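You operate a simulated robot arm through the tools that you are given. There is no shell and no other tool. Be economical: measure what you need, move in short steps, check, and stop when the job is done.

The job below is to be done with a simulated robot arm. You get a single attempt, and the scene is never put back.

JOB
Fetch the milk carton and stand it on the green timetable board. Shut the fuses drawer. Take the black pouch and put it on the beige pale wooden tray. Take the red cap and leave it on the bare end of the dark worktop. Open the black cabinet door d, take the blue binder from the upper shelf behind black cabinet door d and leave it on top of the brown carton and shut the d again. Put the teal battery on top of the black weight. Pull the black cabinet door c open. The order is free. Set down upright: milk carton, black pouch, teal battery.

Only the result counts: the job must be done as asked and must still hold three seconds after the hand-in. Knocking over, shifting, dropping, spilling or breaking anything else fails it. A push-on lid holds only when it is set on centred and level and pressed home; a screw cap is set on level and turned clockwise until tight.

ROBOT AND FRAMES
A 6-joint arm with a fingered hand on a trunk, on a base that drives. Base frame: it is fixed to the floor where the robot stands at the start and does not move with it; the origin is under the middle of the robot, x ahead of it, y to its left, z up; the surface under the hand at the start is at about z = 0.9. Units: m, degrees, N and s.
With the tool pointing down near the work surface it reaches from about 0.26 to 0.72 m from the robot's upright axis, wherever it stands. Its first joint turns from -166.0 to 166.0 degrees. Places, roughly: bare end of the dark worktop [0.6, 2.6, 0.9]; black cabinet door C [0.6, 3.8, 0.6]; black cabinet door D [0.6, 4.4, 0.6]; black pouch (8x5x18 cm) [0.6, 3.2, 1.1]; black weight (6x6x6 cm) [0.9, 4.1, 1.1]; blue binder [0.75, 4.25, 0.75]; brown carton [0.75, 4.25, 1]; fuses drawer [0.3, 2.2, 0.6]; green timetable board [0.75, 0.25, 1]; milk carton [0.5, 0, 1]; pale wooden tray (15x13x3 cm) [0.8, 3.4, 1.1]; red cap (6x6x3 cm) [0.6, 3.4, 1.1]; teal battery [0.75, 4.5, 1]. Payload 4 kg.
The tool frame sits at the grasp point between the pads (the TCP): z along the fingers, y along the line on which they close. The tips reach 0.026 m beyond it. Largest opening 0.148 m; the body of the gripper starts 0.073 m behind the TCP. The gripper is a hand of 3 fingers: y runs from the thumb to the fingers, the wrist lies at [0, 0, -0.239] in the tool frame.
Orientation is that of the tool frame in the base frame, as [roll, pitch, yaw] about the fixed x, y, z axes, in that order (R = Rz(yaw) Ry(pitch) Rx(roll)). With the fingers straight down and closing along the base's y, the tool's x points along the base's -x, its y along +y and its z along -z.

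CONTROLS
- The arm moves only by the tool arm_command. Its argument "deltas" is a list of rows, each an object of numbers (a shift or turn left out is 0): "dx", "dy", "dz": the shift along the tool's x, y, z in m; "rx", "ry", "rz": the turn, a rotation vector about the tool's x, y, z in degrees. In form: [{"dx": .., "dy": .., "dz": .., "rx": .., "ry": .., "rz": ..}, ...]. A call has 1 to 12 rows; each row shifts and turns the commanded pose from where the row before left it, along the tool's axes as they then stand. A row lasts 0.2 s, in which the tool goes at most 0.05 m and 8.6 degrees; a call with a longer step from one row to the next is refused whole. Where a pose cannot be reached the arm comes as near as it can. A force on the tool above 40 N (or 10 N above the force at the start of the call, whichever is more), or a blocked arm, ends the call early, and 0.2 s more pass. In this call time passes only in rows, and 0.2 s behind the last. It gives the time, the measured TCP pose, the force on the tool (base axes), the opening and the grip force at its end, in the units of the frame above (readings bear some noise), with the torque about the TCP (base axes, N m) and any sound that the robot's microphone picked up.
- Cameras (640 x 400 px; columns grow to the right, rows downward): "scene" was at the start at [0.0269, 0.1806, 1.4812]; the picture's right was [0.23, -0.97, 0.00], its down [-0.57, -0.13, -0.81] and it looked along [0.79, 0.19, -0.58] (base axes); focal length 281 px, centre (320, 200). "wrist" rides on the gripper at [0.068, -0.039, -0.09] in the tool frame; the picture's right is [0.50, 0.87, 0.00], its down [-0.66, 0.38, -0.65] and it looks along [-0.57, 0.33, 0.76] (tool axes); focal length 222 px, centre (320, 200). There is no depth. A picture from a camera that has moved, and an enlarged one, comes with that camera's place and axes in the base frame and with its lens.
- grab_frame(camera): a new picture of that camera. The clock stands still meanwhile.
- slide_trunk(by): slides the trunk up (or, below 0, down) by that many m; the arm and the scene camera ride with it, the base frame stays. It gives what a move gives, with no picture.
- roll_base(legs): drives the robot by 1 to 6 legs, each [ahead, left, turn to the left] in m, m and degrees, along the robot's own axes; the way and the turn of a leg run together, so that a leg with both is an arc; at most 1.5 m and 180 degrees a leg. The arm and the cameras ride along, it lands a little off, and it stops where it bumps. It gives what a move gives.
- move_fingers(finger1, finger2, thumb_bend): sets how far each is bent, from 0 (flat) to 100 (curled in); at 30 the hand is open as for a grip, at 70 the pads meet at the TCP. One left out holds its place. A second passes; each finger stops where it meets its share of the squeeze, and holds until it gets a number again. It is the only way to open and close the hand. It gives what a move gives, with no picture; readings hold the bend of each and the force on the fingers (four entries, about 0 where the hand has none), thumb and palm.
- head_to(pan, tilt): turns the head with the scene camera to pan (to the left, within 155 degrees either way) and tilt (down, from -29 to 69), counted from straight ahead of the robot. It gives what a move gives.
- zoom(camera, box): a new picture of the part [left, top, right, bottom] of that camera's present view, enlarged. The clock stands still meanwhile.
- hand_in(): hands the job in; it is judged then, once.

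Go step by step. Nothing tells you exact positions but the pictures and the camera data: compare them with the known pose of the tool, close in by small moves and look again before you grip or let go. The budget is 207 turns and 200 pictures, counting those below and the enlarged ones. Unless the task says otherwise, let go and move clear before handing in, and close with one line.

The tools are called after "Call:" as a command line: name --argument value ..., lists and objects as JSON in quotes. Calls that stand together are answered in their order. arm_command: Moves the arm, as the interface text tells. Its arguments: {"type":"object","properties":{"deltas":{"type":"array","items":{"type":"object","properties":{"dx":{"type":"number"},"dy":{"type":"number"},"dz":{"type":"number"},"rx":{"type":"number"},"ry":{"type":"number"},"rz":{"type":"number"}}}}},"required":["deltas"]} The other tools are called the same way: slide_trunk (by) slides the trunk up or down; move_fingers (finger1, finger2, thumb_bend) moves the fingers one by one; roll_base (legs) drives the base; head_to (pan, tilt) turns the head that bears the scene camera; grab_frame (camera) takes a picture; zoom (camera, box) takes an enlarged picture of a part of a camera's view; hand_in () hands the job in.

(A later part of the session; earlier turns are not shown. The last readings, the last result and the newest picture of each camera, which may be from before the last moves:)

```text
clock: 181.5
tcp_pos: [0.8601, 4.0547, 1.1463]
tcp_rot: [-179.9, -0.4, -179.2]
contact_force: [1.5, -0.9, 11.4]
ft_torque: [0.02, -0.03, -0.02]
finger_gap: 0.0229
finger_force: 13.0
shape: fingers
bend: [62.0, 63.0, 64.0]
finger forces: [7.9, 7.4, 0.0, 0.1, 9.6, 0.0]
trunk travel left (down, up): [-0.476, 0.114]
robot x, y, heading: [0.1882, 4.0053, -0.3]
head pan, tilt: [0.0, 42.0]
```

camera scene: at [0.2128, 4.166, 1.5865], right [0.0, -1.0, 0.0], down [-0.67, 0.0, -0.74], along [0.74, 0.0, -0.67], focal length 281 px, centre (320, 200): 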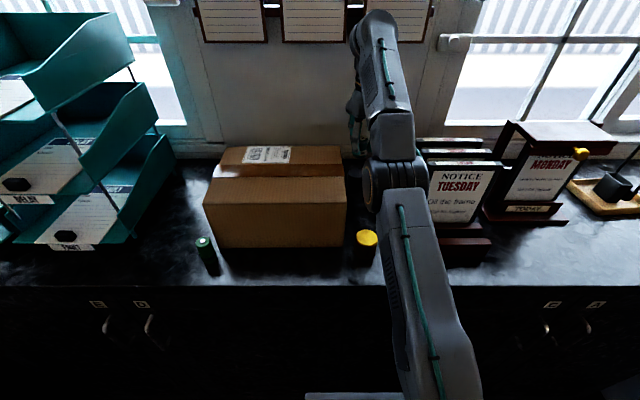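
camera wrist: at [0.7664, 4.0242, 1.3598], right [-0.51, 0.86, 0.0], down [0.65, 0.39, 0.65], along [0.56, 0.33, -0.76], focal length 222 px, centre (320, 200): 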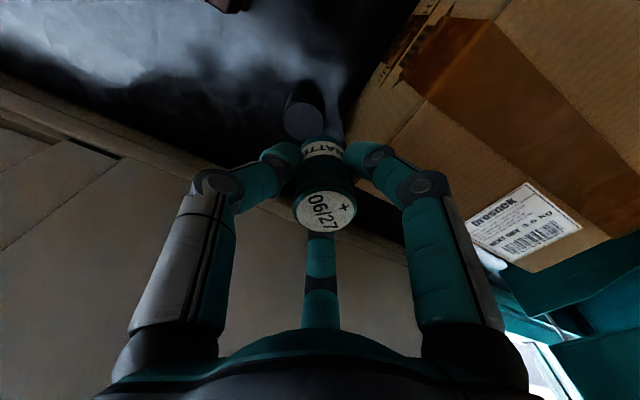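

Contact (11 N). I release slightly and check it stands.

Call:
slide_trunk --by 0.0015

Call:
move_fingers --finger1 55 --finger2 55 --thumb_bend 55

Call:
grab_frame --camera "wrist"

```text
clock: 182.0
tcp_pos: [0.8608, 4.0563, 1.1476]
tcp_rot: [-179.9, -0.5, -179.2]
contact_force: [0.0, -0.7, 7.5]
ft_torque: [0.07, 0.01, 0.02]
finger_gap: 0.0231
finger_force: 12.0
shape: fingers
bend: [62.0, 63.0, 64.0]
finger forces: [7.9, 7.0, 0.0, 0.1, 9.2, 0.0]
trunk travel left (down, up): [-0.477, 0.113]
robot x, y, heading: [0.1902, 4.0088, -0.1]
head pan, tilt: [0.0, 42.0]
```

```text
clock: 183.0
tcp_pos: [0.8606, 4.0567, 1.1479]
tcp_rot: [-179.9, -0.6, -179.2]
contact_force: [0.1, -1.6, -1.4]
ft_torque: [-0.05, 0.04, 0.04]
finger_gap: 0.0453
finger_force: 0.1
shape: fingers
bend: [55.0, 55.0, 55.0]
finger forces: [0.0, 0.1, 0.0, 0.0, 0.0, 0.0]
trunk travel left (down, up): [-0.477, 0.113]
robot x, y, heading: [0.1876, 4.0031, -0.0]
head pan, tilt: [0.0, 42.0]
```

```text
68 pictures are left
camera wrist: at [0.7956, 4.0157, 1.2378], right [-0.51, 0.86, 0.0], down [0.66, 0.39, 0.65], along [0.55, 0.33, -0.76], focal length 222 px, centre (320, 200)
```

wrist: 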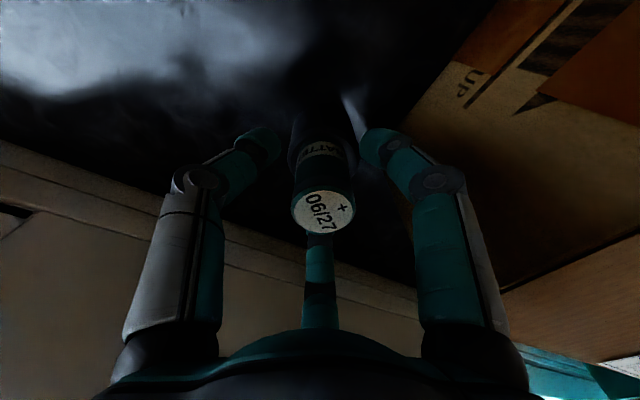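

Battery stands on the weight. I raise the trunk straight up to clear.

Call:
slide_trunk --by 0.113

Call:
grab_frame --camera "wrist"

```text
clock: 184.4
tcp_pos: [0.8621, 4.0568, 1.2597]
tcp_rot: [-180.0, -0.7, -179.2]
contact_force: [0.2, -0.1, 0.1]
ft_torque: [-0.02, 0.02, -0.02]
finger_gap: 0.0455
finger_force: 0.0
shape: fingers
bend: [55.0, 55.0, 55.0]
finger forces: [0.1, 0.1, 0.1, 0.0, 0.0, 0.1]
trunk travel left (down, up): [-0.59, 0.0]
robot x, y, heading: [0.1897, 4.0082, -0.1]
head pan, tilt: [0.0, 42.0]
```

```text
67 pictures are left
camera wrist: at [0.7958, 4.0157, 1.3502], right [-0.51, 0.86, 0.0], down [0.66, 0.39, 0.65], along [0.55, 0.33, -0.76], focal length 222 px, centre (320, 200)
```

wrist: 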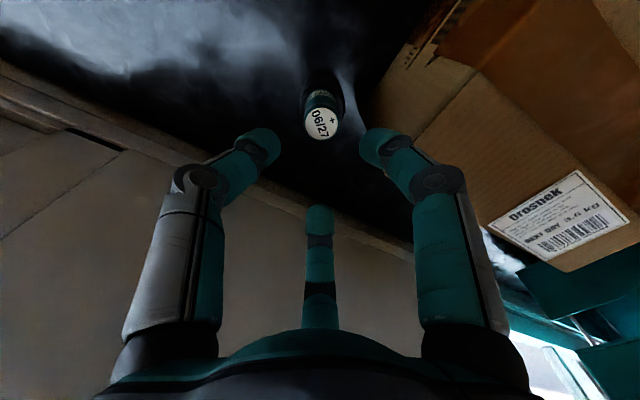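

Battery is done. I back out and position in front of door D to inspect its handle.

Call:
roll_base --legs '[[-0.6, 0, 0], [0, 0.5, 0]]'

Call:
slide_trunk --by -0.4

Call:
head_to --pan 5 --tilt 20

Call:
grab_frame --camera "scene"

```text
clock: 190.4
tcp_pos: [0.2464, 4.5494, 1.26]
tcp_rot: [-179.9, -0.7, 179.9]
contact_force: [0.1, 0.8, -0.4]
ft_torque: [0.0, -0.02, -0.01]
finger_gap: 0.0454
finger_force: 0.1
shape: fingers
bend: [55.0, 55.0, 55.0]
finger forces: [0.0, 0.0, 0.1, 0.0, 0.0, 0.0]
trunk travel left (down, up): [-0.59, 0.0]
robot x, y, heading: [-0.431, 4.5015, -0.8]
head pan, tilt: [0.0, 42.0]
```

```text
clock: 194.3
tcp_pos: [0.246, 4.5473, 0.8595]
tcp_rot: [-179.9, -0.5, 180.0]
contact_force: [0.1, -0.3, 0.1]
ft_torque: [-0.03, 0.0, 0.01]
finger_gap: 0.0452
finger_force: 0.1
shape: fingers
bend: [55.0, 55.0, 55.0]
finger forces: [0.0, 0.1, 0.0, 0.0, 0.1, 0.0]
trunk travel left (down, up): [-0.19, 0.4]
robot x, y, heading: [-0.4338, 4.5011, -0.4]
head pan, tilt: [0.0, 42.0]
```

```text
clock: 195.1
tcp_pos: [0.2463, 4.5469, 0.8601]
tcp_rot: [-180.0, -0.5, 179.9]
contact_force: [-0.2, 0.8, 0.5]
ft_torque: [-0.01, 0.02, 0.0]
finger_gap: 0.0454
finger_force: 0.0
shape: fingers
bend: [55.0, 55.0, 55.0]
finger forces: [0.1, 0.0, 0.0, 0.1, 0.1, 0.0]
trunk travel left (down, up): [-0.19, 0.4]
robot x, y, heading: [-0.4302, 4.5044, -0.8]
head pan, tilt: [5.0, 20.0]
```

```text
66 pictures are left
camera scene: at [-0.3926, 4.6742, 1.2707], right [0.07, -1.0, 0.0], down [-0.34, -0.03, -0.94], along [0.94, 0.07, -0.34], focal length 281 px, centre (320, 200)
```

scene: 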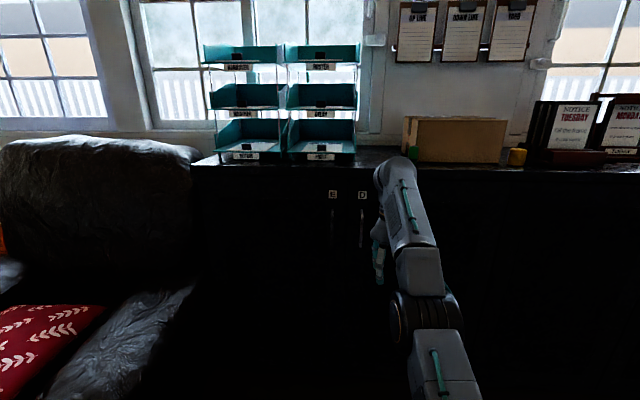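

Call:
zoom --camera "scene" --box '[310, 180, 390, 280]'

```text
4.00 times, centred on (350, 230) of scene
camera zoom: at [-0.3926, 4.6742, 1.2707], right [0.07, -1.0, 0.0], down [-0.34, -0.03, -0.94], along [0.94, 0.07, -0.34], focal length 1124 px, centre (200, 80)
```

zoom: 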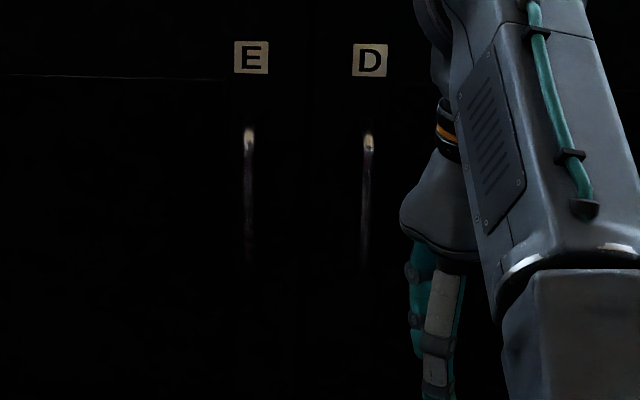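

D's handle: bar at y≈4.593, z 0.775–0.895, x≈0.515. I turn the hand to point forward.

Call:
arm_command --deltas '[{"ry": -8.5}, {"ry": -8.5}, {"ry": -8.5}, {"ry": -8.5}, {"ry": -8.5}, {"ry": -8.5}, {"ry": -8.5}, {"ry": -8.5}, {"ry": -8.5}, {"ry": -8.5}, {"ry": -5}]'

Call:
move_fingers --finger1 40 --finger2 40 --thumb_bend 40

Call:
grab_frame --camera "wrist"

```text
clock: 197.5
tcp_pos: [0.2452, 4.5476, 0.8585]
tcp_rot: [-179.9, -0.5, 180.0]
contact_force: [-0.4, -0.2, -0.1]
ft_torque: [-0.01, 0.01, 0.01]
finger_gap: 0.0453
finger_force: 0.0
shape: fingers
bend: [55.0, 55.0, 55.0]
finger forces: [0.0, 0.1, 0.1, 0.0, 0.0, 0.0]
out of reach, approached as far as the arm can: row 1, 2, 3, 4, 5, 6, 7, 8, 9, 10, 11
trunk travel left (down, up): [-0.19, 0.4]
robot x, y, heading: [-0.4305, 4.5023, -0.8]
head pan, tilt: [5.0, 20.0]
```

```text
clock: 198.5
tcp_pos: [0.2444, 4.5474, 0.8589]
tcp_rot: [-179.9, -0.5, -179.9]
contact_force: [0.4, -0.2, 0.0]
ft_torque: [0.03, -0.01, -0.02]
finger_gap: 0.0943
finger_force: 0.1
shape: fingers
bend: [40.0, 40.0, 40.0]
finger forces: [0.1, 0.1, 0.1, 0.0, 0.1, 0.0]
trunk travel left (down, up): [-0.19, 0.4]
robot x, y, heading: [-0.4292, 4.507, -1.0]
head pan, tilt: [5.0, 20.0]
```

```text
64 pictures are left
camera wrist: at [0.1788, 4.5084, 0.9503], right [-0.5, 0.87, 0.0], down [0.66, 0.38, 0.65], along [0.56, 0.33, -0.76], focal length 222 px, centre (320, 200)
```

wrist: 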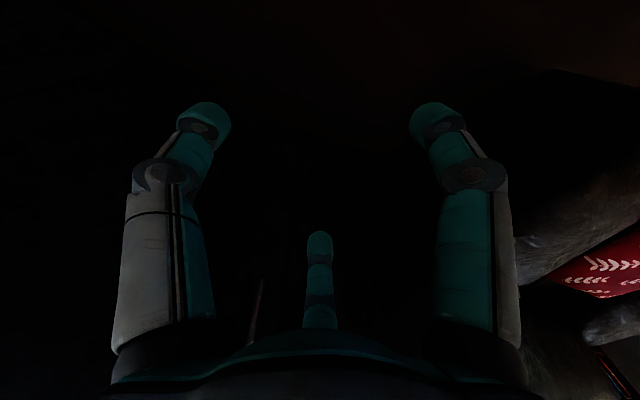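

The arm is caught in a stretched posture. I try single small moves to work it out.

Call:
arm_command --deltas '[{"dx": 0.03}, {"dx": 0.03}, {"dx": 0.03}, {"dx": 0.03}, {"dx": 0.03}]'

Call:
arm_command --deltas '[{"dz": 0.03}]'

Call:
arm_command --deltas '[{"dy": -0.04}, {"dy": -0.04}]'

```text
clock: 199.7
tcp_pos: [0.2452, 4.5484, 0.8596]
tcp_rot: [-179.9, -0.5, 180.0]
contact_force: [0.7, -0.2, -0.6]
ft_torque: [0.0, -0.02, 0.0]
finger_gap: 0.0947
finger_force: 0.0
shape: fingers
bend: [40.0, 40.0, 40.0]
finger forces: [0.1, 0.1, 0.0, 0.0, 0.0, 0.0]
out of reach, approached as far as the arm can: row 1, 2, 3, 4, 5
trunk travel left (down, up): [-0.19, 0.4]
robot x, y, heading: [-0.4291, 4.5072, -0.7]
head pan, tilt: [5.0, 20.0]
```

```text
clock: 200.1
tcp_pos: [0.2458, 4.5468, 0.8549]
tcp_rot: [-179.9, -1.1, 180.0]
contact_force: [-0.3, 0.8, -0.4]
ft_torque: [0.02, -0.05, -0.06]
finger_gap: 0.0945
finger_force: 0.0
shape: fingers
bend: [40.0, 40.0, 40.0]
finger forces: [0.0, 0.0, 0.0, 0.0, 0.0, 0.0]
out of reach, approached as far as the arm can: row 1
trunk travel left (down, up): [-0.19, 0.4]
robot x, y, heading: [-0.4268, 4.5054, -0.8]
head pan, tilt: [5.0, 20.0]
```

```text
clock: 200.7
tcp_pos: [0.2462, 4.4673, 0.8564]
tcp_rot: [-179.9, -0.9, -179.8]
contact_force: [0.5, -0.4, 0.6]
ft_torque: [-0.02, -0.02, -0.02]
finger_gap: 0.0949
finger_force: 0.0
shape: fingers
bend: [40.0, 40.0, 40.0]
finger forces: [0.1, 0.0, 0.0, 0.0, 0.1, 0.0]
trunk travel left (down, up): [-0.19, 0.4]
robot x, y, heading: [-0.4265, 4.5061, -0.7]
head pan, tilt: [5.0, 20.0]
```

Call:
arm_command --deltas '[{"dz": 0.04}, {"dz": 0.04}, {"dz": 0.04}, {"dz": 0.04}]'

Call:
arm_command --deltas '[{"dz": 0.04, "dx": 0.02}, {"dz": 0.04, "dx": 0.02}]'

```text
clock: 201.7
tcp_pos: [0.2468, 4.4686, 0.8555]
tcp_rot: [-180.0, -0.8, -180.0]
contact_force: [0.4, 0.1, -0.4]
ft_torque: [-0.02, -0.02, -0.01]
finger_gap: 0.0946
finger_force: 0.0
shape: fingers
bend: [40.0, 40.0, 40.0]
finger forces: [0.0, 0.0, 0.1, 0.0, 0.1, 0.1]
out of reach, approached as far as the arm can: row 1, 2, 3, 4
trunk travel left (down, up): [-0.19, 0.4]
robot x, y, heading: [-0.4283, 4.5044, -0.8]
head pan, tilt: [5.0, 20.0]
```

```text
clock: 202.3
tcp_pos: [0.2464, 4.4675, 0.8554]
tcp_rot: [-179.9, -0.8, -179.9]
contact_force: [0.1, 0.4, -0.1]
ft_torque: [0.02, 0.01, -0.01]
finger_gap: 0.0947
finger_force: 0.0
shape: fingers
bend: [40.0, 40.0, 40.0]
finger forces: [0.0, 0.0, 0.0, 0.0, 0.1, 0.1]
out of reach, approached as far as the arm can: row 1, 2
trunk travel left (down, up): [-0.19, 0.4]
robot x, y, heading: [-0.4278, 4.5046, -0.8]
head pan, tilt: [5.0, 20.0]
```

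Call:
arm_command --deltas '[{"ry": 6}, {"ry": 6}]'

Call:
arm_command --deltas '[{"ry": -6}, {"ry": -6}, {"ry": -6}]'

Call:
arm_command --deltas '[{"dz": -0.02}, {"dz": -0.02}]'

```text
clock: 202.9
tcp_pos: [0.2478, 4.4691, 0.8563]
tcp_rot: [-179.9, -0.9, 179.9]
contact_force: [0.1, 0.5, 0.7]
ft_torque: [-0.02, 0.02, 0.02]
finger_gap: 0.0947
finger_force: 0.0
shape: fingers
bend: [40.0, 40.0, 40.0]
finger forces: [0.0, 0.0, 0.0, 0.0, 0.0, 0.0]
out of reach, approached as far as the arm can: row 1, 2
trunk travel left (down, up): [-0.19, 0.4]
robot x, y, heading: [-0.4322, 4.5064, -0.8]
head pan, tilt: [5.0, 20.0]
```

```text
clock: 203.7
tcp_pos: [0.2462, 4.4681, 0.856]
tcp_rot: [-179.9, -0.9, -179.9]
contact_force: [0.4, 0.2, 0.3]
ft_torque: [0.01, 0.01, 0.0]
finger_gap: 0.0947
finger_force: 0.1
shape: fingers
bend: [40.0, 40.0, 40.0]
finger forces: [0.0, 0.0, 0.1, 0.0, 0.0, 0.0]
out of reach, approached as far as the arm can: row 1, 2, 3
trunk travel left (down, up): [-0.19, 0.4]
robot x, y, heading: [-0.4276, 4.5062, -0.7]
head pan, tilt: [5.0, 20.0]
```

```text
clock: 204.3
tcp_pos: [0.244, 4.4667, 0.8661]
tcp_rot: [179.9, -0.8, -179.9]
contact_force: [-0.5, 0.1, 0.0]
ft_torque: [0.0, 0.01, 0.01]
finger_gap: 0.0948
finger_force: 0.0
shape: fingers
bend: [40.0, 40.0, 40.0]
finger forces: [0.0, 0.1, 0.0, 0.0, 0.1, 0.1]
out of reach, approached as far as the arm can: row 1, 2
trunk travel left (down, up): [-0.19, 0.4]
robot x, y, heading: [-0.431, 4.5059, -0.7]
head pan, tilt: [5.0, 20.0]
```

Call:
arm_command --deltas '[{"dz": -0.03, "dx": 0.03}, {"dz": -0.03, "dx": 0.03}, {"dz": -0.03, "dx": 0.03}]'

Call:
arm_command --deltas '[{"dy": -0.045}, {"dy": -0.045}, {"dy": -0.045}, {"dy": -0.045}, {"dx": 0.04}, {"dx": 0.04}, {"dx": 0.04}]'

```text
clock: 205.1
tcp_pos: [0.1542, 4.4659, 0.9583]
tcp_rot: [-179.9, -0.9, -179.9]
contact_force: [0.1, -0.8, -1.4]
ft_torque: [0.0, 0.04, -0.03]
finger_gap: 0.0946
finger_force: 0.1
shape: fingers
bend: [40.0, 40.0, 40.0]
finger forces: [0.0, 0.0, 0.0, 0.1, 0.1, 0.0]
trunk travel left (down, up): [-0.19, 0.4]
robot x, y, heading: [-0.4343, 4.5075, -1.1]
head pan, tilt: [5.0, 20.0]
```

```text
clock: 206.7
tcp_pos: [0.0305, 4.3194, 0.9546]
tcp_rot: [180.0, -0.8, 180.0]
contact_force: [-0.1, -1.1, -0.3]
ft_torque: [0.03, 0.03, 0.03]
finger_gap: 0.0946
finger_force: 0.0
shape: fingers
bend: [40.0, 40.0, 40.0]
finger forces: [0.0, 0.0, 0.0, 0.0, 0.1, 0.1]
out of reach, approached as far as the arm can: row 4
trunk travel left (down, up): [-0.19, 0.4]
robot x, y, heading: [-0.4228, 4.5048, -0.6]
head pan, tilt: [5.0, 20.0]
```

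Free again. Now I turn the hand forward.

Call:
arm_command --deltas '[{"ry": -8.5, "dy": 0.03}, {"ry": -8.5, "dy": 0.03}, {"ry": -8.5, "dy": 0.03}, {"ry": -8.5, "dy": 0.03}, {"ry": -8.5, "dy": 0.03}, {"ry": -8.5}, {"ry": -8.5}, {"ry": -8.5}, {"ry": -8.5}, {"ry": -8.5}, {"ry": -5.2}]'

Call:
grab_frame --camera "wrist"

```text
clock: 209.1
tcp_pos: [0.022, 4.4621, 0.969]
tcp_rot: [-175.7, 68.3, 178.2]
contact_force: [-0.4, -0.3, -0.4]
ft_torque: [-0.02, -0.01, -0.03]
finger_gap: 0.0949
finger_force: 0.1
shape: fingers
bend: [40.0, 40.0, 40.0]
finger forces: [0.0, 0.0, 0.0, 0.1, 0.0, 0.1]
out of reach, approached as far as the arm can: row 8, 9, 10, 11
trunk travel left (down, up): [-0.19, 0.4]
robot x, y, heading: [-0.4278, 4.5048, -0.7]
head pan, tilt: [5.0, 20.0]
```

```text
63 pictures are left
camera wrist: at [-0.0889, 4.4322, 0.9392], right [-0.1, 0.87, -0.49], down [-0.32, 0.44, 0.84], along [0.94, 0.24, 0.24], focal length 222 px, centre (320, 200)
```

wrist: 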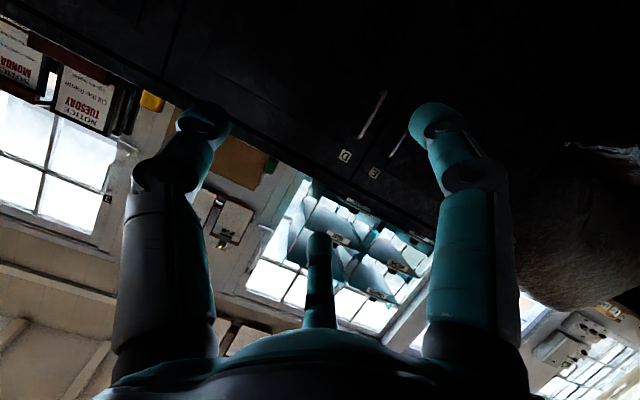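

Handle confirmed at y≈4.593, z 0.77–0.89. I lower the trunk, align and approach.

Call:
slide_trunk --by -0.134

Call:
roll_base --legs '[[0.3, 0.131, 0.7]]'

Call:
grab_frame --camera "wrist"

```text
clock: 210.8
tcp_pos: [0.0314, 4.4665, 0.8227]
tcp_rot: [-175.8, 67.5, 179.1]
contact_force: [-0.9, 0.7, -0.4]
ft_torque: [0.03, 0.0, 0.0]
finger_gap: 0.0948
finger_force: 0.0
shape: fingers
bend: [40.0, 40.0, 40.0]
finger forces: [0.1, 0.1, 0.0, 0.1, 0.1, 0.0]
trunk travel left (down, up): [-0.056, 0.534]
robot x, y, heading: [-0.4302, 4.5057, -0.8]
head pan, tilt: [5.0, 20.0]
```

```text
clock: 212.9
tcp_pos: [0.3307, 4.6031, 0.8237]
tcp_rot: [-175.9, 67.5, 179.8]
contact_force: [-0.1, -0.5, 0.7]
ft_torque: [0.0, 0.0, 0.03]
finger_gap: 0.0951
finger_force: 0.0
shape: fingers
bend: [40.0, 40.0, 40.0]
finger forces: [0.0, 0.1, 0.1, 0.1, 0.1, 0.1]
trunk travel left (down, up): [-0.056, 0.534]
robot x, y, heading: [-0.1309, 4.6323, 0.0]
head pan, tilt: [5.0, 20.0]
```

```text
62 pictures are left
camera wrist: at [0.2185, 4.5703, 0.7963], right [-0.13, 0.86, -0.49], down [-0.33, 0.42, 0.84], along [0.94, 0.27, 0.23], focal length 222 px, centre (320, 200)
```

wrist: 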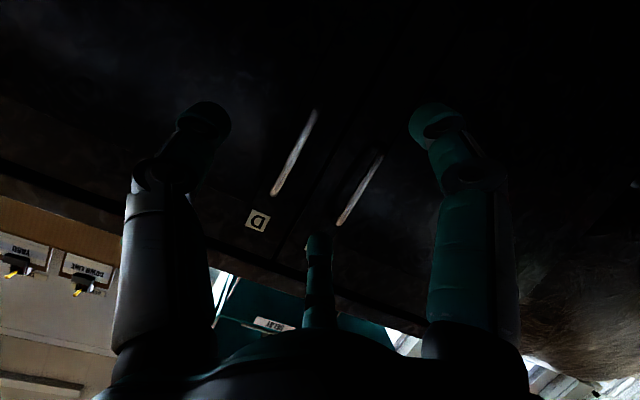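

Bar triangulated at (0.505,4.594). I drive forward so the fingers straddle it.

Call:
roll_base --legs '[[0.165, -0.009, 0]]'

Call:
grab_frame --camera "wrist"

```text
clock: 214.5
tcp_pos: [0.4931, 4.5947, 0.8234]
tcp_rot: [-175.9, 67.4, 179.9]
contact_force: [-21.7, 0.4, 3.7]
ft_torque: [0.12, -1.19, 0.6]
finger_gap: 0.0949
finger_force: 10.9
shape: fingers
bend: [40.0, 38.0, 40.0]
finger forces: [0.0, 21.3, 0.0, 0.0, 0.0, 0.1]
trunk travel left (down, up): [-0.056, 0.534]
robot x, y, heading: [0.0309, 4.6237, -0.2]
head pan, tilt: [5.0, 20.0]
stopped in leg 1: the force on the tool passed its limit at 62 N (the readings are from after the stop); the commanded pose is now the measured one
```

```text
61 pictures are left
camera wrist: at [0.3815, 4.5617, 0.7959], right [-0.13, 0.86, -0.49], down [-0.32, 0.42, 0.85], along [0.94, 0.27, 0.22], focal length 222 px, centre (320, 200)
```

wrist: 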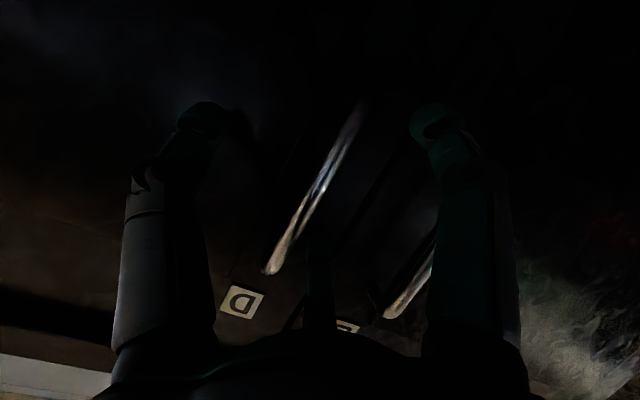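

The upper finger touched the door; the bar is between the fingers. I back 6 mm and close.

Call:
roll_base --legs '[[-0.008, 0, 0]]'

Call:
move_fingers --finger1 68 --finger2 68 --thumb_bend 68

Call:
grab_frame --camera "wrist"

```text
clock: 215.2
tcp_pos: [0.4851, 4.594, 0.8227]
tcp_rot: [-175.9, 67.3, 179.9]
contact_force: [0.0, 0.3, 0.4]
ft_torque: [0.0, -0.02, 0.0]
finger_gap: 0.0945
finger_force: 0.0
shape: fingers
bend: [40.0, 40.0, 40.0]
finger forces: [0.0, 0.1, 0.0, 0.0, 0.0, 0.0]
trunk travel left (down, up): [-0.056, 0.534]
robot x, y, heading: [0.0222, 4.6241, -0.2]
head pan, tilt: [5.0, 20.0]
```

```text
clock: 216.2
tcp_pos: [0.4853, 4.5951, 0.8229]
tcp_rot: [-176.0, 67.3, 179.9]
contact_force: [-0.6, 8.1, 1.0]
ft_torque: [0.08, 0.09, 0.21]
finger_gap: 0.0114
finger_force: 4.5
shape: fingers
bend: [65.0, 63.0, 68.0]
finger forces: [4.6, 4.4, 0.0, 0.1, 0.0, 0.1]
trunk travel left (down, up): [-0.056, 0.534]
robot x, y, heading: [0.0246, 4.6253, -0.0]
head pan, tilt: [5.0, 20.0]
```

```text
60 pictures are left
camera wrist: at [0.3738, 4.5619, 0.7959], right [-0.14, 0.86, -0.48], down [-0.32, 0.42, 0.85], along [0.94, 0.27, 0.22], focal length 222 px, centre (320, 200)
```

wrist: 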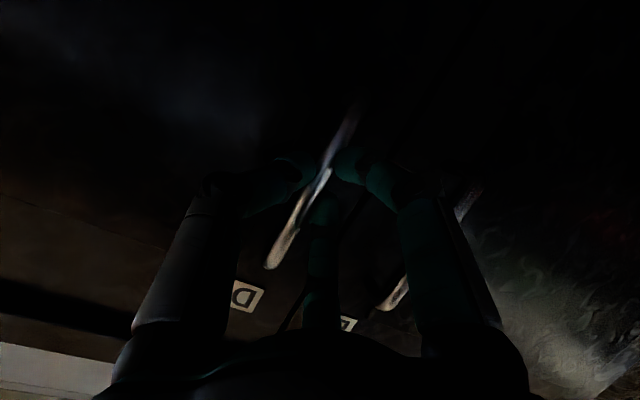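

The bar is held. I squeeze a bit more and pull by driving along the door's arc.

Call:
move_fingers --finger1 74 --finger2 74 --thumb_bend 74

Call:
roll_base --legs '[[-0.06, -0.008, 0], [-0.066, -0.022, 0]]'

Call:
grab_frame --camera "wrist"

```text
clock: 217.2
tcp_pos: [0.4848, 4.5959, 0.8233]
tcp_rot: [-176.0, 67.3, 180.0]
contact_force: [-8.9, 11.3, -0.5]
ft_torque: [0.11, 0.13, 0.25]
finger_gap: 0.0002
finger_force: 12.0
shape: fingers
bend: [72.0, 71.0, 73.0]
finger forces: [12.0, 7.6, 0.0, 0.1, 3.2, 0.1]
trunk travel left (down, up): [-0.056, 0.534]
robot x, y, heading: [0.0253, 4.627, 0.2]
head pan, tilt: [5.0, 20.0]
```

```text
clock: 218.8
tcp_pos: [0.3595, 4.5642, 0.8223]
tcp_rot: [-176.0, 67.3, 179.8]
contact_force: [-4.6, 14.4, 3.1]
ft_torque: [0.12, -0.04, 0.42]
finger_gap: 0.0
finger_force: 9.8
shape: fingers
bend: [73.0, 65.0, 73.0]
finger forces: [7.8, 12.0, 0.0, 0.1, 0.0, 0.0]
trunk travel left (down, up): [-0.056, 0.534]
robot x, y, heading: [-0.1039, 4.5981, -0.2]
head pan, tilt: [5.0, 20.0]
```

```text
59 pictures are left
camera wrist: at [0.2481, 4.5314, 0.7957], right [-0.13, 0.86, -0.49], down [-0.32, 0.42, 0.85], along [0.94, 0.27, 0.22], focal length 222 px, centre (320, 200)
```

wrist: 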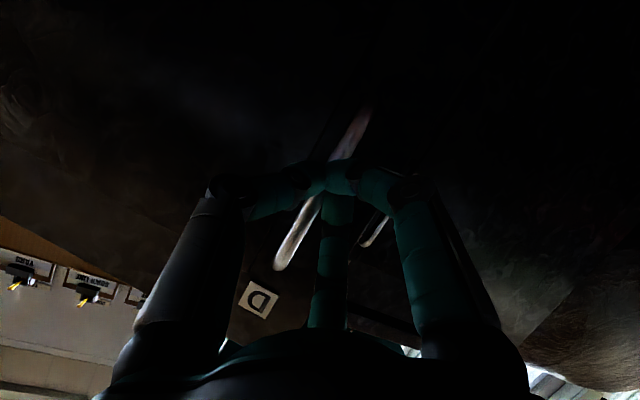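

The door follows. I continue along the arc.

Call:
roll_base --legs '[[-0.06, -0.027, 0], [-0.054, -0.034, 0], [-0.095, -0.089, 0]]'

Call:
head_to --pan 0 --tilt 30

Call:
grab_frame --camera "scene"

Call:
grab_frame --camera "wrist"

```text
clock: 221.3
tcp_pos: [0.1502, 4.4149, 0.8224]
tcp_rot: [-175.8, 67.4, 180.0]
contact_force: [-7.8, 6.0, 2.0]
ft_torque: [0.04, 0.01, 0.23]
finger_gap: 0.0
finger_force: 8.4
shape: fingers
bend: [73.0, 72.0, 72.0]
finger forces: [0.1, 16.6, 0.1, 0.0, 0.1, 0.0]
trunk travel left (down, up): [-0.056, 0.534]
robot x, y, heading: [-0.3142, 4.4474, 0.1]
head pan, tilt: [5.0, 20.0]
```

```text
clock: 222.0
tcp_pos: [0.1496, 4.4158, 0.822]
tcp_rot: [-175.9, 67.2, -180.0]
contact_force: [-9.3, 9.5, 2.9]
ft_torque: [0.05, 0.08, 0.3]
finger_gap: 0.0002
finger_force: 8.7
shape: fingers
bend: [73.0, 72.0, 72.0]
finger forces: [0.0, 17.4, 0.0, 0.0, 0.0, 0.0]
trunk travel left (down, up): [-0.056, 0.534]
robot x, y, heading: [-0.3128, 4.445, 0.0]
head pan, tilt: [0.0, 30.0]
```

```text
58 pictures are left
camera scene: at [-0.2773, 4.6076, 1.1206], right [0.0, -1.0, 0.0], down [-0.5, 0.0, -0.87], along [0.87, 0.0, -0.5], focal length 281 px, centre (320, 200)
```

scene: 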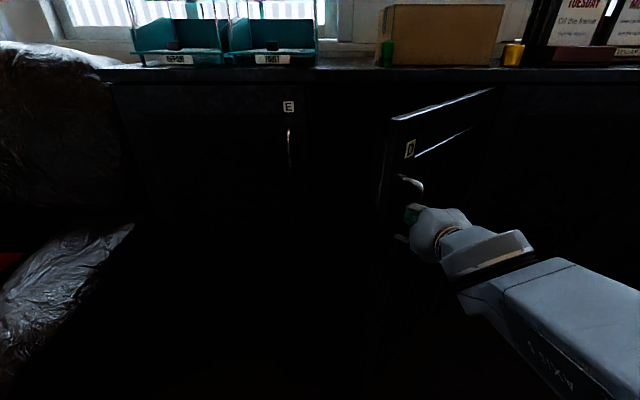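

```text
57 pictures are left
camera wrist: at [0.0388, 4.3826, 0.7955], right [-0.14, 0.86, -0.48], down [-0.32, 0.42, 0.85], along [0.94, 0.27, 0.22], focal length 222 px, centre (320, 200)
```

wrist: 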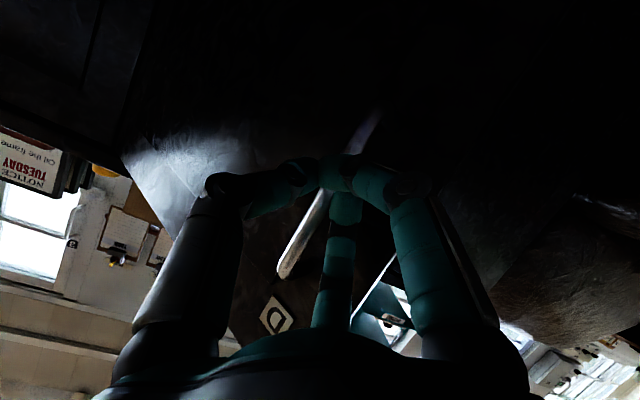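

Door is at ~45°. I continue to ~70°.

Call:
roll_base --legs '[[-0.06, -0.092, 0], [-0.036, -0.1, 0]]'

Call:
head_to --pan 15 --tilt 25

Call:
grab_frame --camera "scene"

```text
clock: 224.0
tcp_pos: [0.0553, 4.2205, 0.8225]
tcp_rot: [-175.8, 67.3, 179.9]
contact_force: [-15.0, 5.2, 8.7]
ft_torque: [0.14, 0.02, 0.31]
finger_gap: 0.0
finger_force: 20.4
shape: fingers
bend: [73.0, 75.0, 71.0]
finger forces: [19.8, 21.5, 0.1, 0.1, 0.1, 0.1]
trunk travel left (down, up): [-0.056, 0.534]
robot x, y, heading: [-0.4063, 4.2499, -0.3]
head pan, tilt: [0.0, 30.0]
```

```text
clock: 224.7
tcp_pos: [0.0553, 4.2214, 0.822]
tcp_rot: [-175.9, 67.3, 179.9]
contact_force: [-17.1, 5.7, 8.2]
ft_torque: [0.14, 0.05, 0.31]
finger_gap: 0.0
finger_force: 21.2
shape: fingers
bend: [73.0, 75.0, 71.0]
finger forces: [20.5, 21.3, 0.0, 0.1, 0.0, 0.0]
trunk travel left (down, up): [-0.056, 0.534]
robot x, y, heading: [-0.4091, 4.2535, -0.4]
head pan, tilt: [15.0, 25.0]
```

```text
56 pictures are left
camera scene: at [-0.3742, 4.4379, 1.1285], right [0.26, -0.97, 0.0], down [-0.41, -0.11, -0.91], along [0.88, 0.23, -0.42], focal length 281 px, centre (320, 200)
```

scene: 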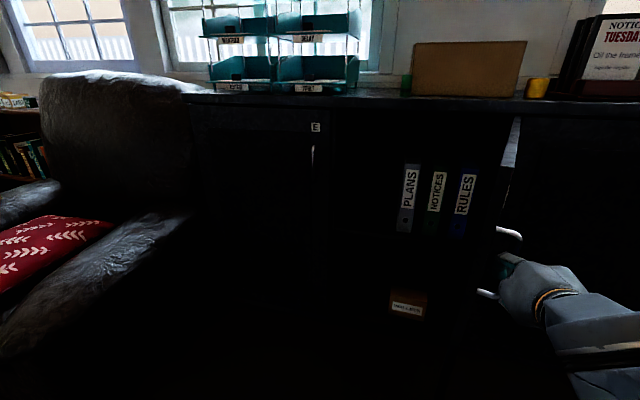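

The binders are visible; the blue one (RULES) is on the right. I open the door a bit further.

Call:
roll_base --legs '[[0.012, -0.1, 0]]'

Call:
grab_frame --camera "scene"

Call:
grab_frame --camera "wrist"

```text
clock: 225.5
tcp_pos: [0.055, 4.2095, 0.8214]
tcp_rot: [-176.1, 67.1, 179.8]
contact_force: [-12.8, 2.5, 6.0]
ft_torque: [-0.01, 0.12, 0.19]
finger_gap: 0.0
finger_force: 19.3
shape: fingers
bend: [73.0, 75.0, 68.0]
finger forces: [21.2, 17.8, 0.0, 0.0, 0.1, 0.0]
trunk travel left (down, up): [-0.056, 0.534]
robot x, y, heading: [-0.4042, 4.2431, -0.1]
head pan, tilt: [15.0, 25.0]
stopped in leg 1: the force on the tool passed its limit at 43 N (the readings are from after the stop); the commanded pose is now the measured one
```

```text
55 pictures are left
camera scene: at [-0.3746, 4.4234, 1.1287], right [0.26, -0.97, 0.0], down [-0.41, -0.11, -0.91], along [0.88, 0.23, -0.42], focal length 281 px, centre (320, 200)
```

scene: 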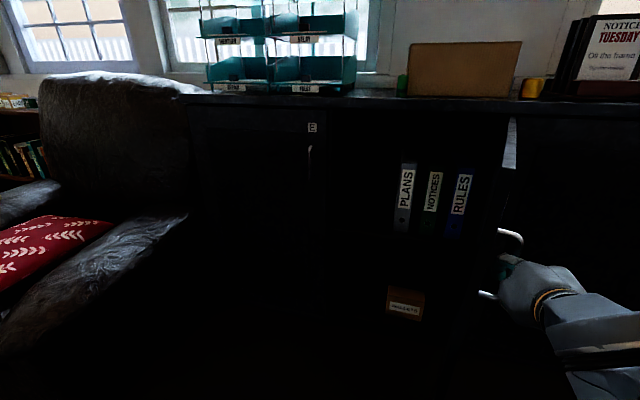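

```text
54 pictures are left
camera wrist: at [-0.0562, 4.1759, 0.7949], right [-0.14, 0.86, -0.48], down [-0.32, 0.42, 0.85], along [0.94, 0.28, 0.22], focal length 222 px, centre (320, 200)
```

wrist: 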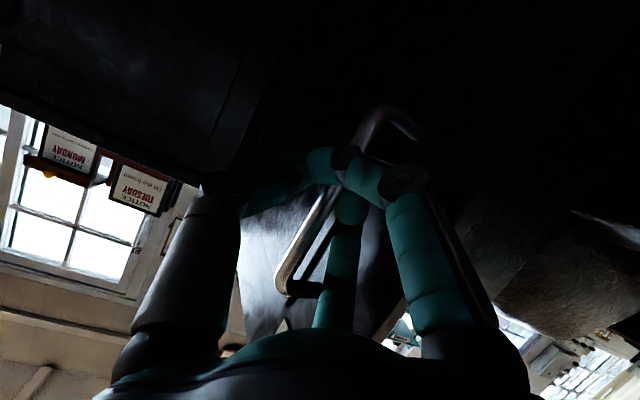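

I release the handle, back out, then push the door wider from its inner side.

Call:
move_fingers --finger1 45 --finger2 45 --thumb_bend 45

Call:
roll_base --legs '[[-0.14, 0.0, 0], [0, 0.2, 0]]'

Call:
move_fingers --finger1 70 --finger2 70 --thumb_bend 70

Call:
grab_frame --camera "scene"

```text
clock: 226.5
tcp_pos: [0.0552, 4.209, 0.8217]
tcp_rot: [-176.2, 67.1, 179.8]
contact_force: [-3.6, 1.2, -4.8]
ft_torque: [-0.93, 0.12, 0.12]
finger_gap: 0.0629
finger_force: 8.5
shape: fingers
bend: [51.0, 46.0, 45.0]
finger forces: [8.1, 9.1, 0.0, 0.0, 0.1, 0.0]
trunk travel left (down, up): [-0.056, 0.534]
robot x, y, heading: [-0.4051, 4.2379, -0.1]
head pan, tilt: [15.0, 25.0]
```

```text
clock: 229.1
tcp_pos: [-0.0833, 4.4093, 0.8217]
tcp_rot: [-176.3, 67.1, 179.8]
contact_force: [-0.3, 0.1, 1.0]
ft_torque: [0.02, 0.0, -0.01]
finger_gap: 0.0781
finger_force: 0.0
shape: fingers
bend: [45.0, 45.0, 45.0]
finger forces: [0.0, 0.0, 0.0, 0.0, 0.0, 0.1]
trunk travel left (down, up): [-0.056, 0.534]
robot x, y, heading: [-0.5442, 4.4387, -0.1]
head pan, tilt: [15.0, 25.0]
```

```text
clock: 230.1
tcp_pos: [-0.0827, 4.4085, 0.8202]
tcp_rot: [-176.2, 67.2, 179.8]
contact_force: [0.6, 0.9, -0.6]
ft_torque: [0.02, 0.0, 0.03]
finger_gap: 0.0002
finger_force: 0.2
shape: fingers
bend: [69.0, 69.0, 70.0]
finger forces: [0.0, 0.0, 0.0, 0.0, 0.0, 0.0]
trunk travel left (down, up): [-0.056, 0.534]
robot x, y, heading: [-0.5458, 4.4386, -0.3]
head pan, tilt: [15.0, 25.0]
```

```text
53 pictures are left
camera scene: at [-0.5121, 4.6236, 1.1287], right [0.26, -0.97, 0.0], down [-0.41, -0.11, -0.91], along [0.88, 0.23, -0.42], focal length 281 px, centre (320, 200)
```

scene: 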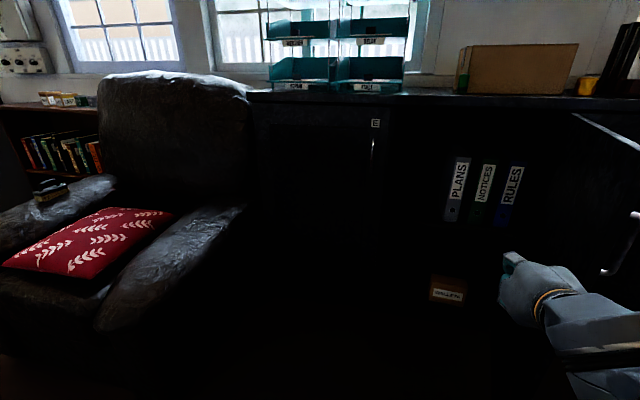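

The door stays open. I zoom on the binders to measure widths and gaps.

Call:
zoom --camera "scene" --box '[420, 130, 580, 260]'

```text
3.08 times, centred on (500, 195) of scene
camera zoom: at [-0.5121, 4.6236, 1.1287], right [0.26, -0.97, 0.0], down [-0.41, -0.11, -0.91], along [0.88, 0.23, -0.42], focal length 864 px, centre (-234, 215)
```

zoom: 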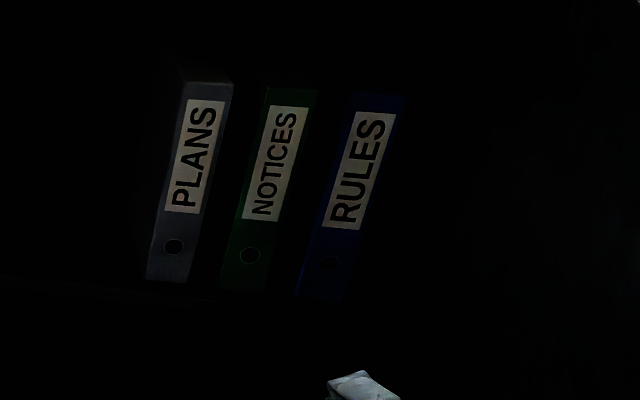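

The blue RULES binder: spine at x≈0.61, y 4.152–4.201, z 0.56–0.83. The door must open past 90°, so I push it from inside with the closed hand.

Call:
roll_base --legs '[[0.22, 0, 0], [0, -0.34, 0]]'

Call:
head_to --pan 0 --tilt 30

Call:
grab_frame --camera "scene"

```text
clock: 232.8
tcp_pos: [0.1286, 4.2608, 0.8188]
tcp_rot: [-178.0, 66.8, 178.1]
contact_force: [-1.0, -0.3, 0.8]
ft_torque: [0.02, 0.01, -0.04]
finger_gap: 0.0
finger_force: 0.0
shape: fingers
bend: [69.0, 69.0, 70.0]
finger forces: [0.0, 0.0, 0.0, 0.0, 0.0, 0.0]
trunk travel left (down, up): [-0.056, 0.534]
robot x, y, heading: [-0.328, 4.2866, 0.0]
head pan, tilt: [15.0, 25.0]
stopped in leg 2: the force on the tool passed its limit at 256 N (the readings are from after the stop); the commanded pose is now the measured one
```

```text
clock: 233.5
tcp_pos: [0.1302, 4.26, 0.8184]
tcp_rot: [-178.0, 66.8, 178.1]
contact_force: [-5.2, 0.9, -2.1]
ft_torque: [0.13, -0.18, -0.3]
finger_gap: 0.0001
finger_force: 0.0
shape: fingers
bend: [69.0, 69.0, 70.0]
finger forces: [0.1, 0.0, 0.0, 0.1, 0.1, 0.1]
trunk travel left (down, up): [-0.056, 0.534]
robot x, y, heading: [-0.328, 4.2888, -0.2]
head pan, tilt: [0.0, 30.0]
```

```text
51 pictures are left
camera scene: at [-0.2969, 4.4512, 1.1206], right [0.0, -1.0, 0.0], down [-0.5, 0.0, -0.87], along [0.87, 0.0, -0.5], focal length 281 px, centre (320, 200)
```

scene: 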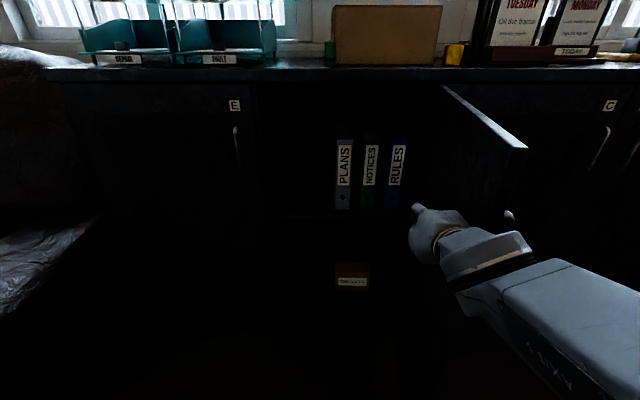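

The door is at ~80°. I test gently with the arm whether it opens further.

Call:
arm_command --deltas '[{"dy": -0.02}, {"dy": -0.02}, {"dy": -0.02}, {"dy": -0.02}]'

Call:
grab_frame --camera "scene"

```text
clock: 233.9
tcp_pos: [0.1277, 4.2482, 0.8166]
tcp_rot: [-178.4, 66.0, 177.7]
contact_force: [0.4, -0.1, 0.6]
ft_torque: [0.03, 0.01, 0.0]
finger_gap: 0.0001
finger_force: 0.1
shape: fingers
bend: [69.0, 69.0, 70.0]
finger forces: [0.0, 0.1, 0.0, 0.0, 0.1, 0.0]
trunk travel left (down, up): [-0.056, 0.534]
robot x, y, heading: [-0.3305, 4.2897, -0.4]
head pan, tilt: [0.0, 30.0]
stopped in row 1: the force on the tool passed its limit at 212 N (the readings are from after the stop); the commanded pose is now the measured one
```

```text
50 pictures are left
camera scene: at [-0.298, 4.4514, 1.1209], right [0.0, -1.0, 0.0], down [-0.5, 0.0, -0.87], along [0.87, 0.0, -0.5], focal length 281 px, centre (320, 200)
```

scene: 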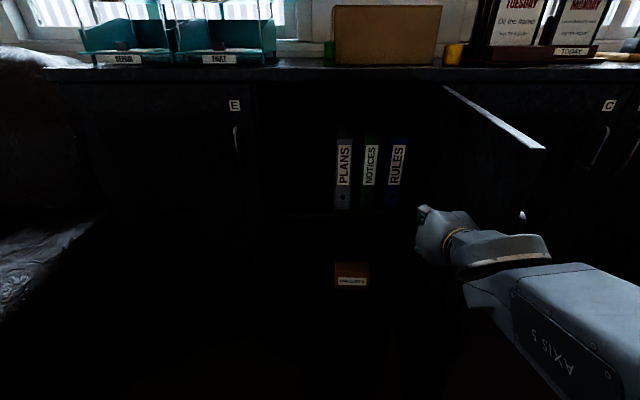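

Door is moving in small bumps; I use finer steps.

Call:
arm_command --deltas '[{"dy": -0.006}, {"dy": -0.006}, {"dy": -0.006}, {"dy": -0.006}, {"dy": -0.006}, {"dy": -0.006}, {"dy": -0.006}, {"dy": -0.006}]'

Call:
roll_base --legs '[[0, -0.03, 0], [0, -0.03, 0], [0, -0.03, 0]]'

```text
clock: 235.7
tcp_pos: [0.1238, 4.208, 0.8335]
tcp_rot: [-178.3, 65.9, 177.4]
contact_force: [-0.9, 0.0, 0.6]
ft_torque: [0.0, 0.03, 0.01]
finger_gap: 0.0
finger_force: 0.1
shape: fingers
bend: [69.0, 69.0, 70.0]
finger forces: [0.0, 0.0, 0.0, 0.0, 0.2, 0.1]
out of reach, approached as far as the arm can: row 3, 5, 7, 8
trunk travel left (down, up): [-0.056, 0.534]
robot x, y, heading: [-0.3277, 4.29, 0.0]
head pan, tilt: [0.0, 30.0]
```

```text
clock: 237.5
tcp_pos: [0.1233, 4.1288, 0.8314]
tcp_rot: [-179.7, 65.7, 177.3]
contact_force: [-0.4, 16.0, 5.6]
ft_torque: [-0.4, 0.17, -0.4]
finger_gap: 0.0
finger_force: 7.8
shape: fingers
bend: [69.0, 69.0, 70.0]
finger forces: [0.0, 0.0, 0.0, 0.0, 15.6, 0.0]
trunk travel left (down, up): [-0.056, 0.534]
robot x, y, heading: [-0.3312, 4.2045, 0.1]
head pan, tilt: [0.0, 30.0]
stopped in leg 3: the force on the tool passed its limit at 53 N (the readings are from after the stop); the commanded pose is now the measured one
```

Call:
roll_base --legs '[[0, -0.03, 0], [0, -0.03, 0], [0, -0.03, 0]]'

Call:
roll_base --legs '[[0, -0.03, 0], [0, -0.03, 0], [0, -0.03, 0]]'

Call:
grab_frame --camera "scene"

```text
clock: 238.3
tcp_pos: [0.1234, 4.1301, 0.832]
tcp_rot: [179.2, 65.7, 177.0]
contact_force: [-0.1, 16.1, 4.3]
ft_torque: [-0.37, 0.09, -0.39]
finger_gap: 0.0001
finger_force: 8.0
shape: fingers
bend: [69.0, 69.0, 70.0]
finger forces: [0.0, 0.0, 0.0, 0.0, 16.8, 0.0]
trunk travel left (down, up): [-0.056, 0.534]
robot x, y, heading: [-0.3297, 4.1975, 0.0]
head pan, tilt: [0.0, 30.0]
stopped in leg 1: the force on the tool passed its limit at 56 N (the readings are from after the stop); the commanded pose is now the measured one
```

```text
clock: 239.0
tcp_pos: [0.123, 4.1304, 0.8309]
tcp_rot: [178.1, 65.6, 176.8]
contact_force: [1.8, 18.2, 1.6]
ft_torque: [-0.33, 0.07, -0.4]
finger_gap: 0.0002
finger_force: 8.5
shape: fingers
bend: [68.0, 68.0, 70.0]
finger forces: [0.0, 0.0, 0.1, 0.0, 17.4, 0.1]
trunk travel left (down, up): [-0.056, 0.534]
robot x, y, heading: [-0.3315, 4.1933, 0.4]
head pan, tilt: [0.0, 30.0]
stopped in leg 1: the force on the tool passed its limit at 56 N (the readings are from after the stop); the commanded pose is now the measured one
```

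```text
49 pictures are left
camera scene: at [-0.3, 4.3563, 1.1204], right [0.0, -1.0, 0.0], down [-0.5, 0.0, -0.87], along [0.87, 0.0, -0.5], focal length 281 px, centre (320, 200)
```

scene: 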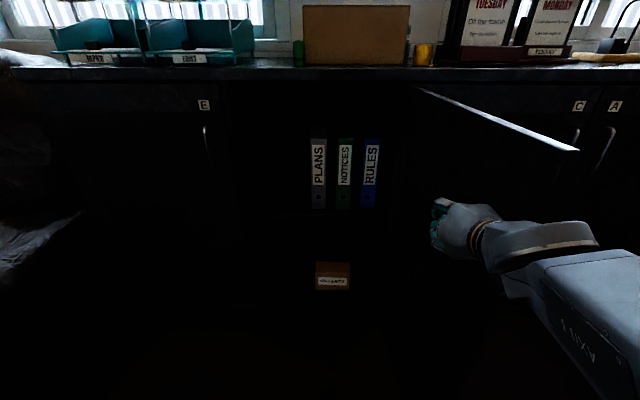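

The door is at its stop (~93°). I back the hand away and set it horizontal and forward for the binder.

Call:
roll_base --legs '[[0, 0.1, 0], [-0.15, 0.15, -0.4]]'

Call:
arm_command --deltas '[{"dz": 0.034, "dx": -0.015}, {"dz": 0.034, "dx": -0.015}, {"dz": 0.034, "dx": -0.015}, {"ry": -8.2}, {"ry": -8.2}, {"ry": -8}, {"dy": -0.04}, {"dy": -0.04}, {"dy": -0.04}, {"dy": -0.04}]'

Call:
move_fingers --finger1 25 --finger2 25 --thumb_bend 47

Call:
grab_frame --camera "wrist"

```text
clock: 241.4
tcp_pos: [-0.0299, 4.3749, 0.8308]
tcp_rot: [178.2, 65.6, 176.1]
contact_force: [0.7, 0.2, 0.2]
ft_torque: [-0.01, -0.02, -0.05]
finger_gap: 0.0
finger_force: 0.1
shape: fingers
bend: [69.0, 69.0, 70.0]
finger forces: [0.1, 0.0, 0.0, 0.1, 0.0, 0.0]
trunk travel left (down, up): [-0.056, 0.534]
robot x, y, heading: [-0.4843, 4.446, -0.2]
head pan, tilt: [0.0, 30.0]
```

```text
clock: 243.6
tcp_pos: [0.0918, 4.2339, 0.8813]
tcp_rot: [178.1, 64.9, 175.8]
contact_force: [1.1, 0.0, -0.5]
ft_torque: [-0.03, -0.01, -0.02]
finger_gap: 0.0
finger_force: 0.0
shape: fingers
bend: [69.0, 69.0, 70.0]
finger forces: [0.0, 0.0, 0.0, 0.0, 0.1, 0.1]
out of reach, approached as far as the arm can: row 2, 4, 5, 6, 7, 8, 9, 10
trunk travel left (down, up): [-0.056, 0.534]
robot x, y, heading: [-0.483, 4.4448, -0.1]
head pan, tilt: [0.0, 30.0]
```

```text
clock: 244.6
tcp_pos: [0.092, 4.2333, 0.8803]
tcp_rot: [178.1, 64.7, 175.7]
contact_force: [0.1, 0.4, 1.3]
ft_torque: [0.02, 0.01, 0.02]
finger_gap: 0.1058
finger_force: 0.1
shape: fingers
bend: [25.0, 25.0, 47.0]
finger forces: [0.0, 0.0, 0.1, 0.0, 0.0, 0.0]
trunk travel left (down, up): [-0.056, 0.534]
robot x, y, heading: [-0.4879, 4.4412, -0.3]
head pan, tilt: [0.0, 30.0]
```

```text
48 pictures are left
camera wrist: at [-0.0209, 4.1989, 0.857], right [-0.17, 0.88, -0.44], down [-0.3, 0.38, 0.88], along [0.94, 0.28, 0.19], focal length 222 px, centre (320, 200)
```

wrist: 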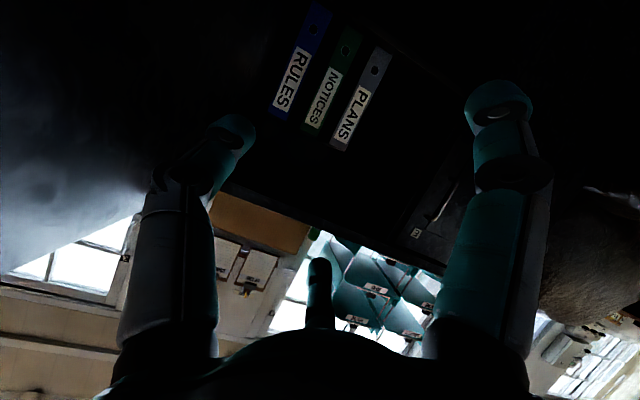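

Good view of the binders. I accept the 25° tilt, and lower the hand by trunk and arm.

Call:
slide_trunk --by -0.055

Call:
arm_command --deltas '[{"dx": 0.032, "dz": 0.015}, {"dx": 0.032, "dz": 0.015}, {"dx": 0.027, "dz": 0.012}]'

Call:
zoom --camera "wrist" --box '[180, 0, 460, 200]'

```text
clock: 245.6
tcp_pos: [0.0906, 4.2325, 0.8252]
tcp_rot: [178.2, 64.8, 175.6]
contact_force: [-0.5, -0.1, 0.2]
ft_torque: [-0.01, 0.01, -0.05]
finger_gap: 0.106
finger_force: 0.0
shape: fingers
bend: [25.0, 25.0, 47.0]
finger forces: [0.1, 0.0, 0.1, 0.0, 0.1, 0.1]
trunk travel left (down, up): [-0.001, 0.589]
robot x, y, heading: [-0.4843, 4.4447, 0.0]
head pan, tilt: [0.0, 30.0]
```

```text
clock: 246.4
tcp_pos: [0.1176, 4.2593, 0.792]
tcp_rot: [178.1, 63.8, 175.3]
contact_force: [0.5, -0.3, -0.3]
ft_torque: [-0.02, 0.05, 0.02]
finger_gap: 0.106
finger_force: 0.1
shape: fingers
bend: [25.0, 25.0, 47.0]
finger forces: [0.0, 0.1, 0.1, 0.0, 0.0, 0.0]
out of reach, approached as far as the arm can: row 1, 2, 3
trunk travel left (down, up): [-0.001, 0.589]
robot x, y, heading: [-0.4886, 4.4428, -0.2]
head pan, tilt: [0.0, 30.0]
```

```text
2.00 times, centred on (320, 100) of wrist
camera zoom: at [0.0053, 4.2266, 0.7703], right [-0.17, 0.88, -0.44], down [-0.28, 0.38, 0.88], along [0.94, 0.28, 0.18], focal length 444 px, centre (320, 400)
```

zoom: 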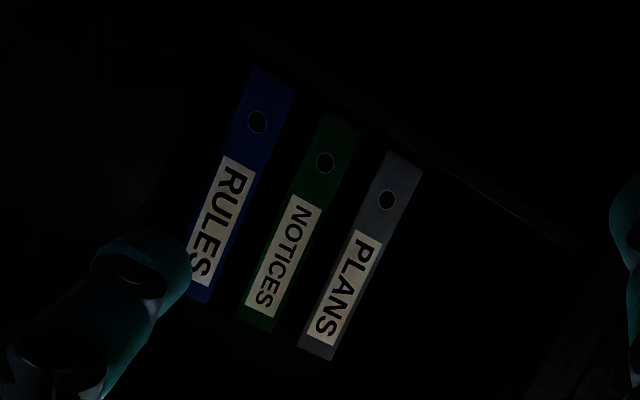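

I need ~4 cm lower; I tilt another 8° and go down.

Call:
arm_command --deltas '[{"ry": 8}, {"dx": 0.025, "dz": 0.018}, {"dx": 0.025, "dz": 0.018}, {"dy": -0.02}]'

```text
clock: 247.4
tcp_pos: [0.1178, 4.2418, 0.7302]
tcp_rot: [178.5, 56.6, 176.2]
contact_force: [0.8, -0.4, 0.4]
ft_torque: [0.0, 0.0, -0.01]
finger_gap: 0.1059
finger_force: 0.0
shape: fingers
bend: [25.0, 25.0, 47.0]
finger forces: [0.0, 0.0, 0.1, 0.0, 0.0, 0.0]
trunk travel left (down, up): [-0.001, 0.589]
robot x, y, heading: [-0.4825, 4.443, -0.2]
head pan, tilt: [0.0, 30.0]
```

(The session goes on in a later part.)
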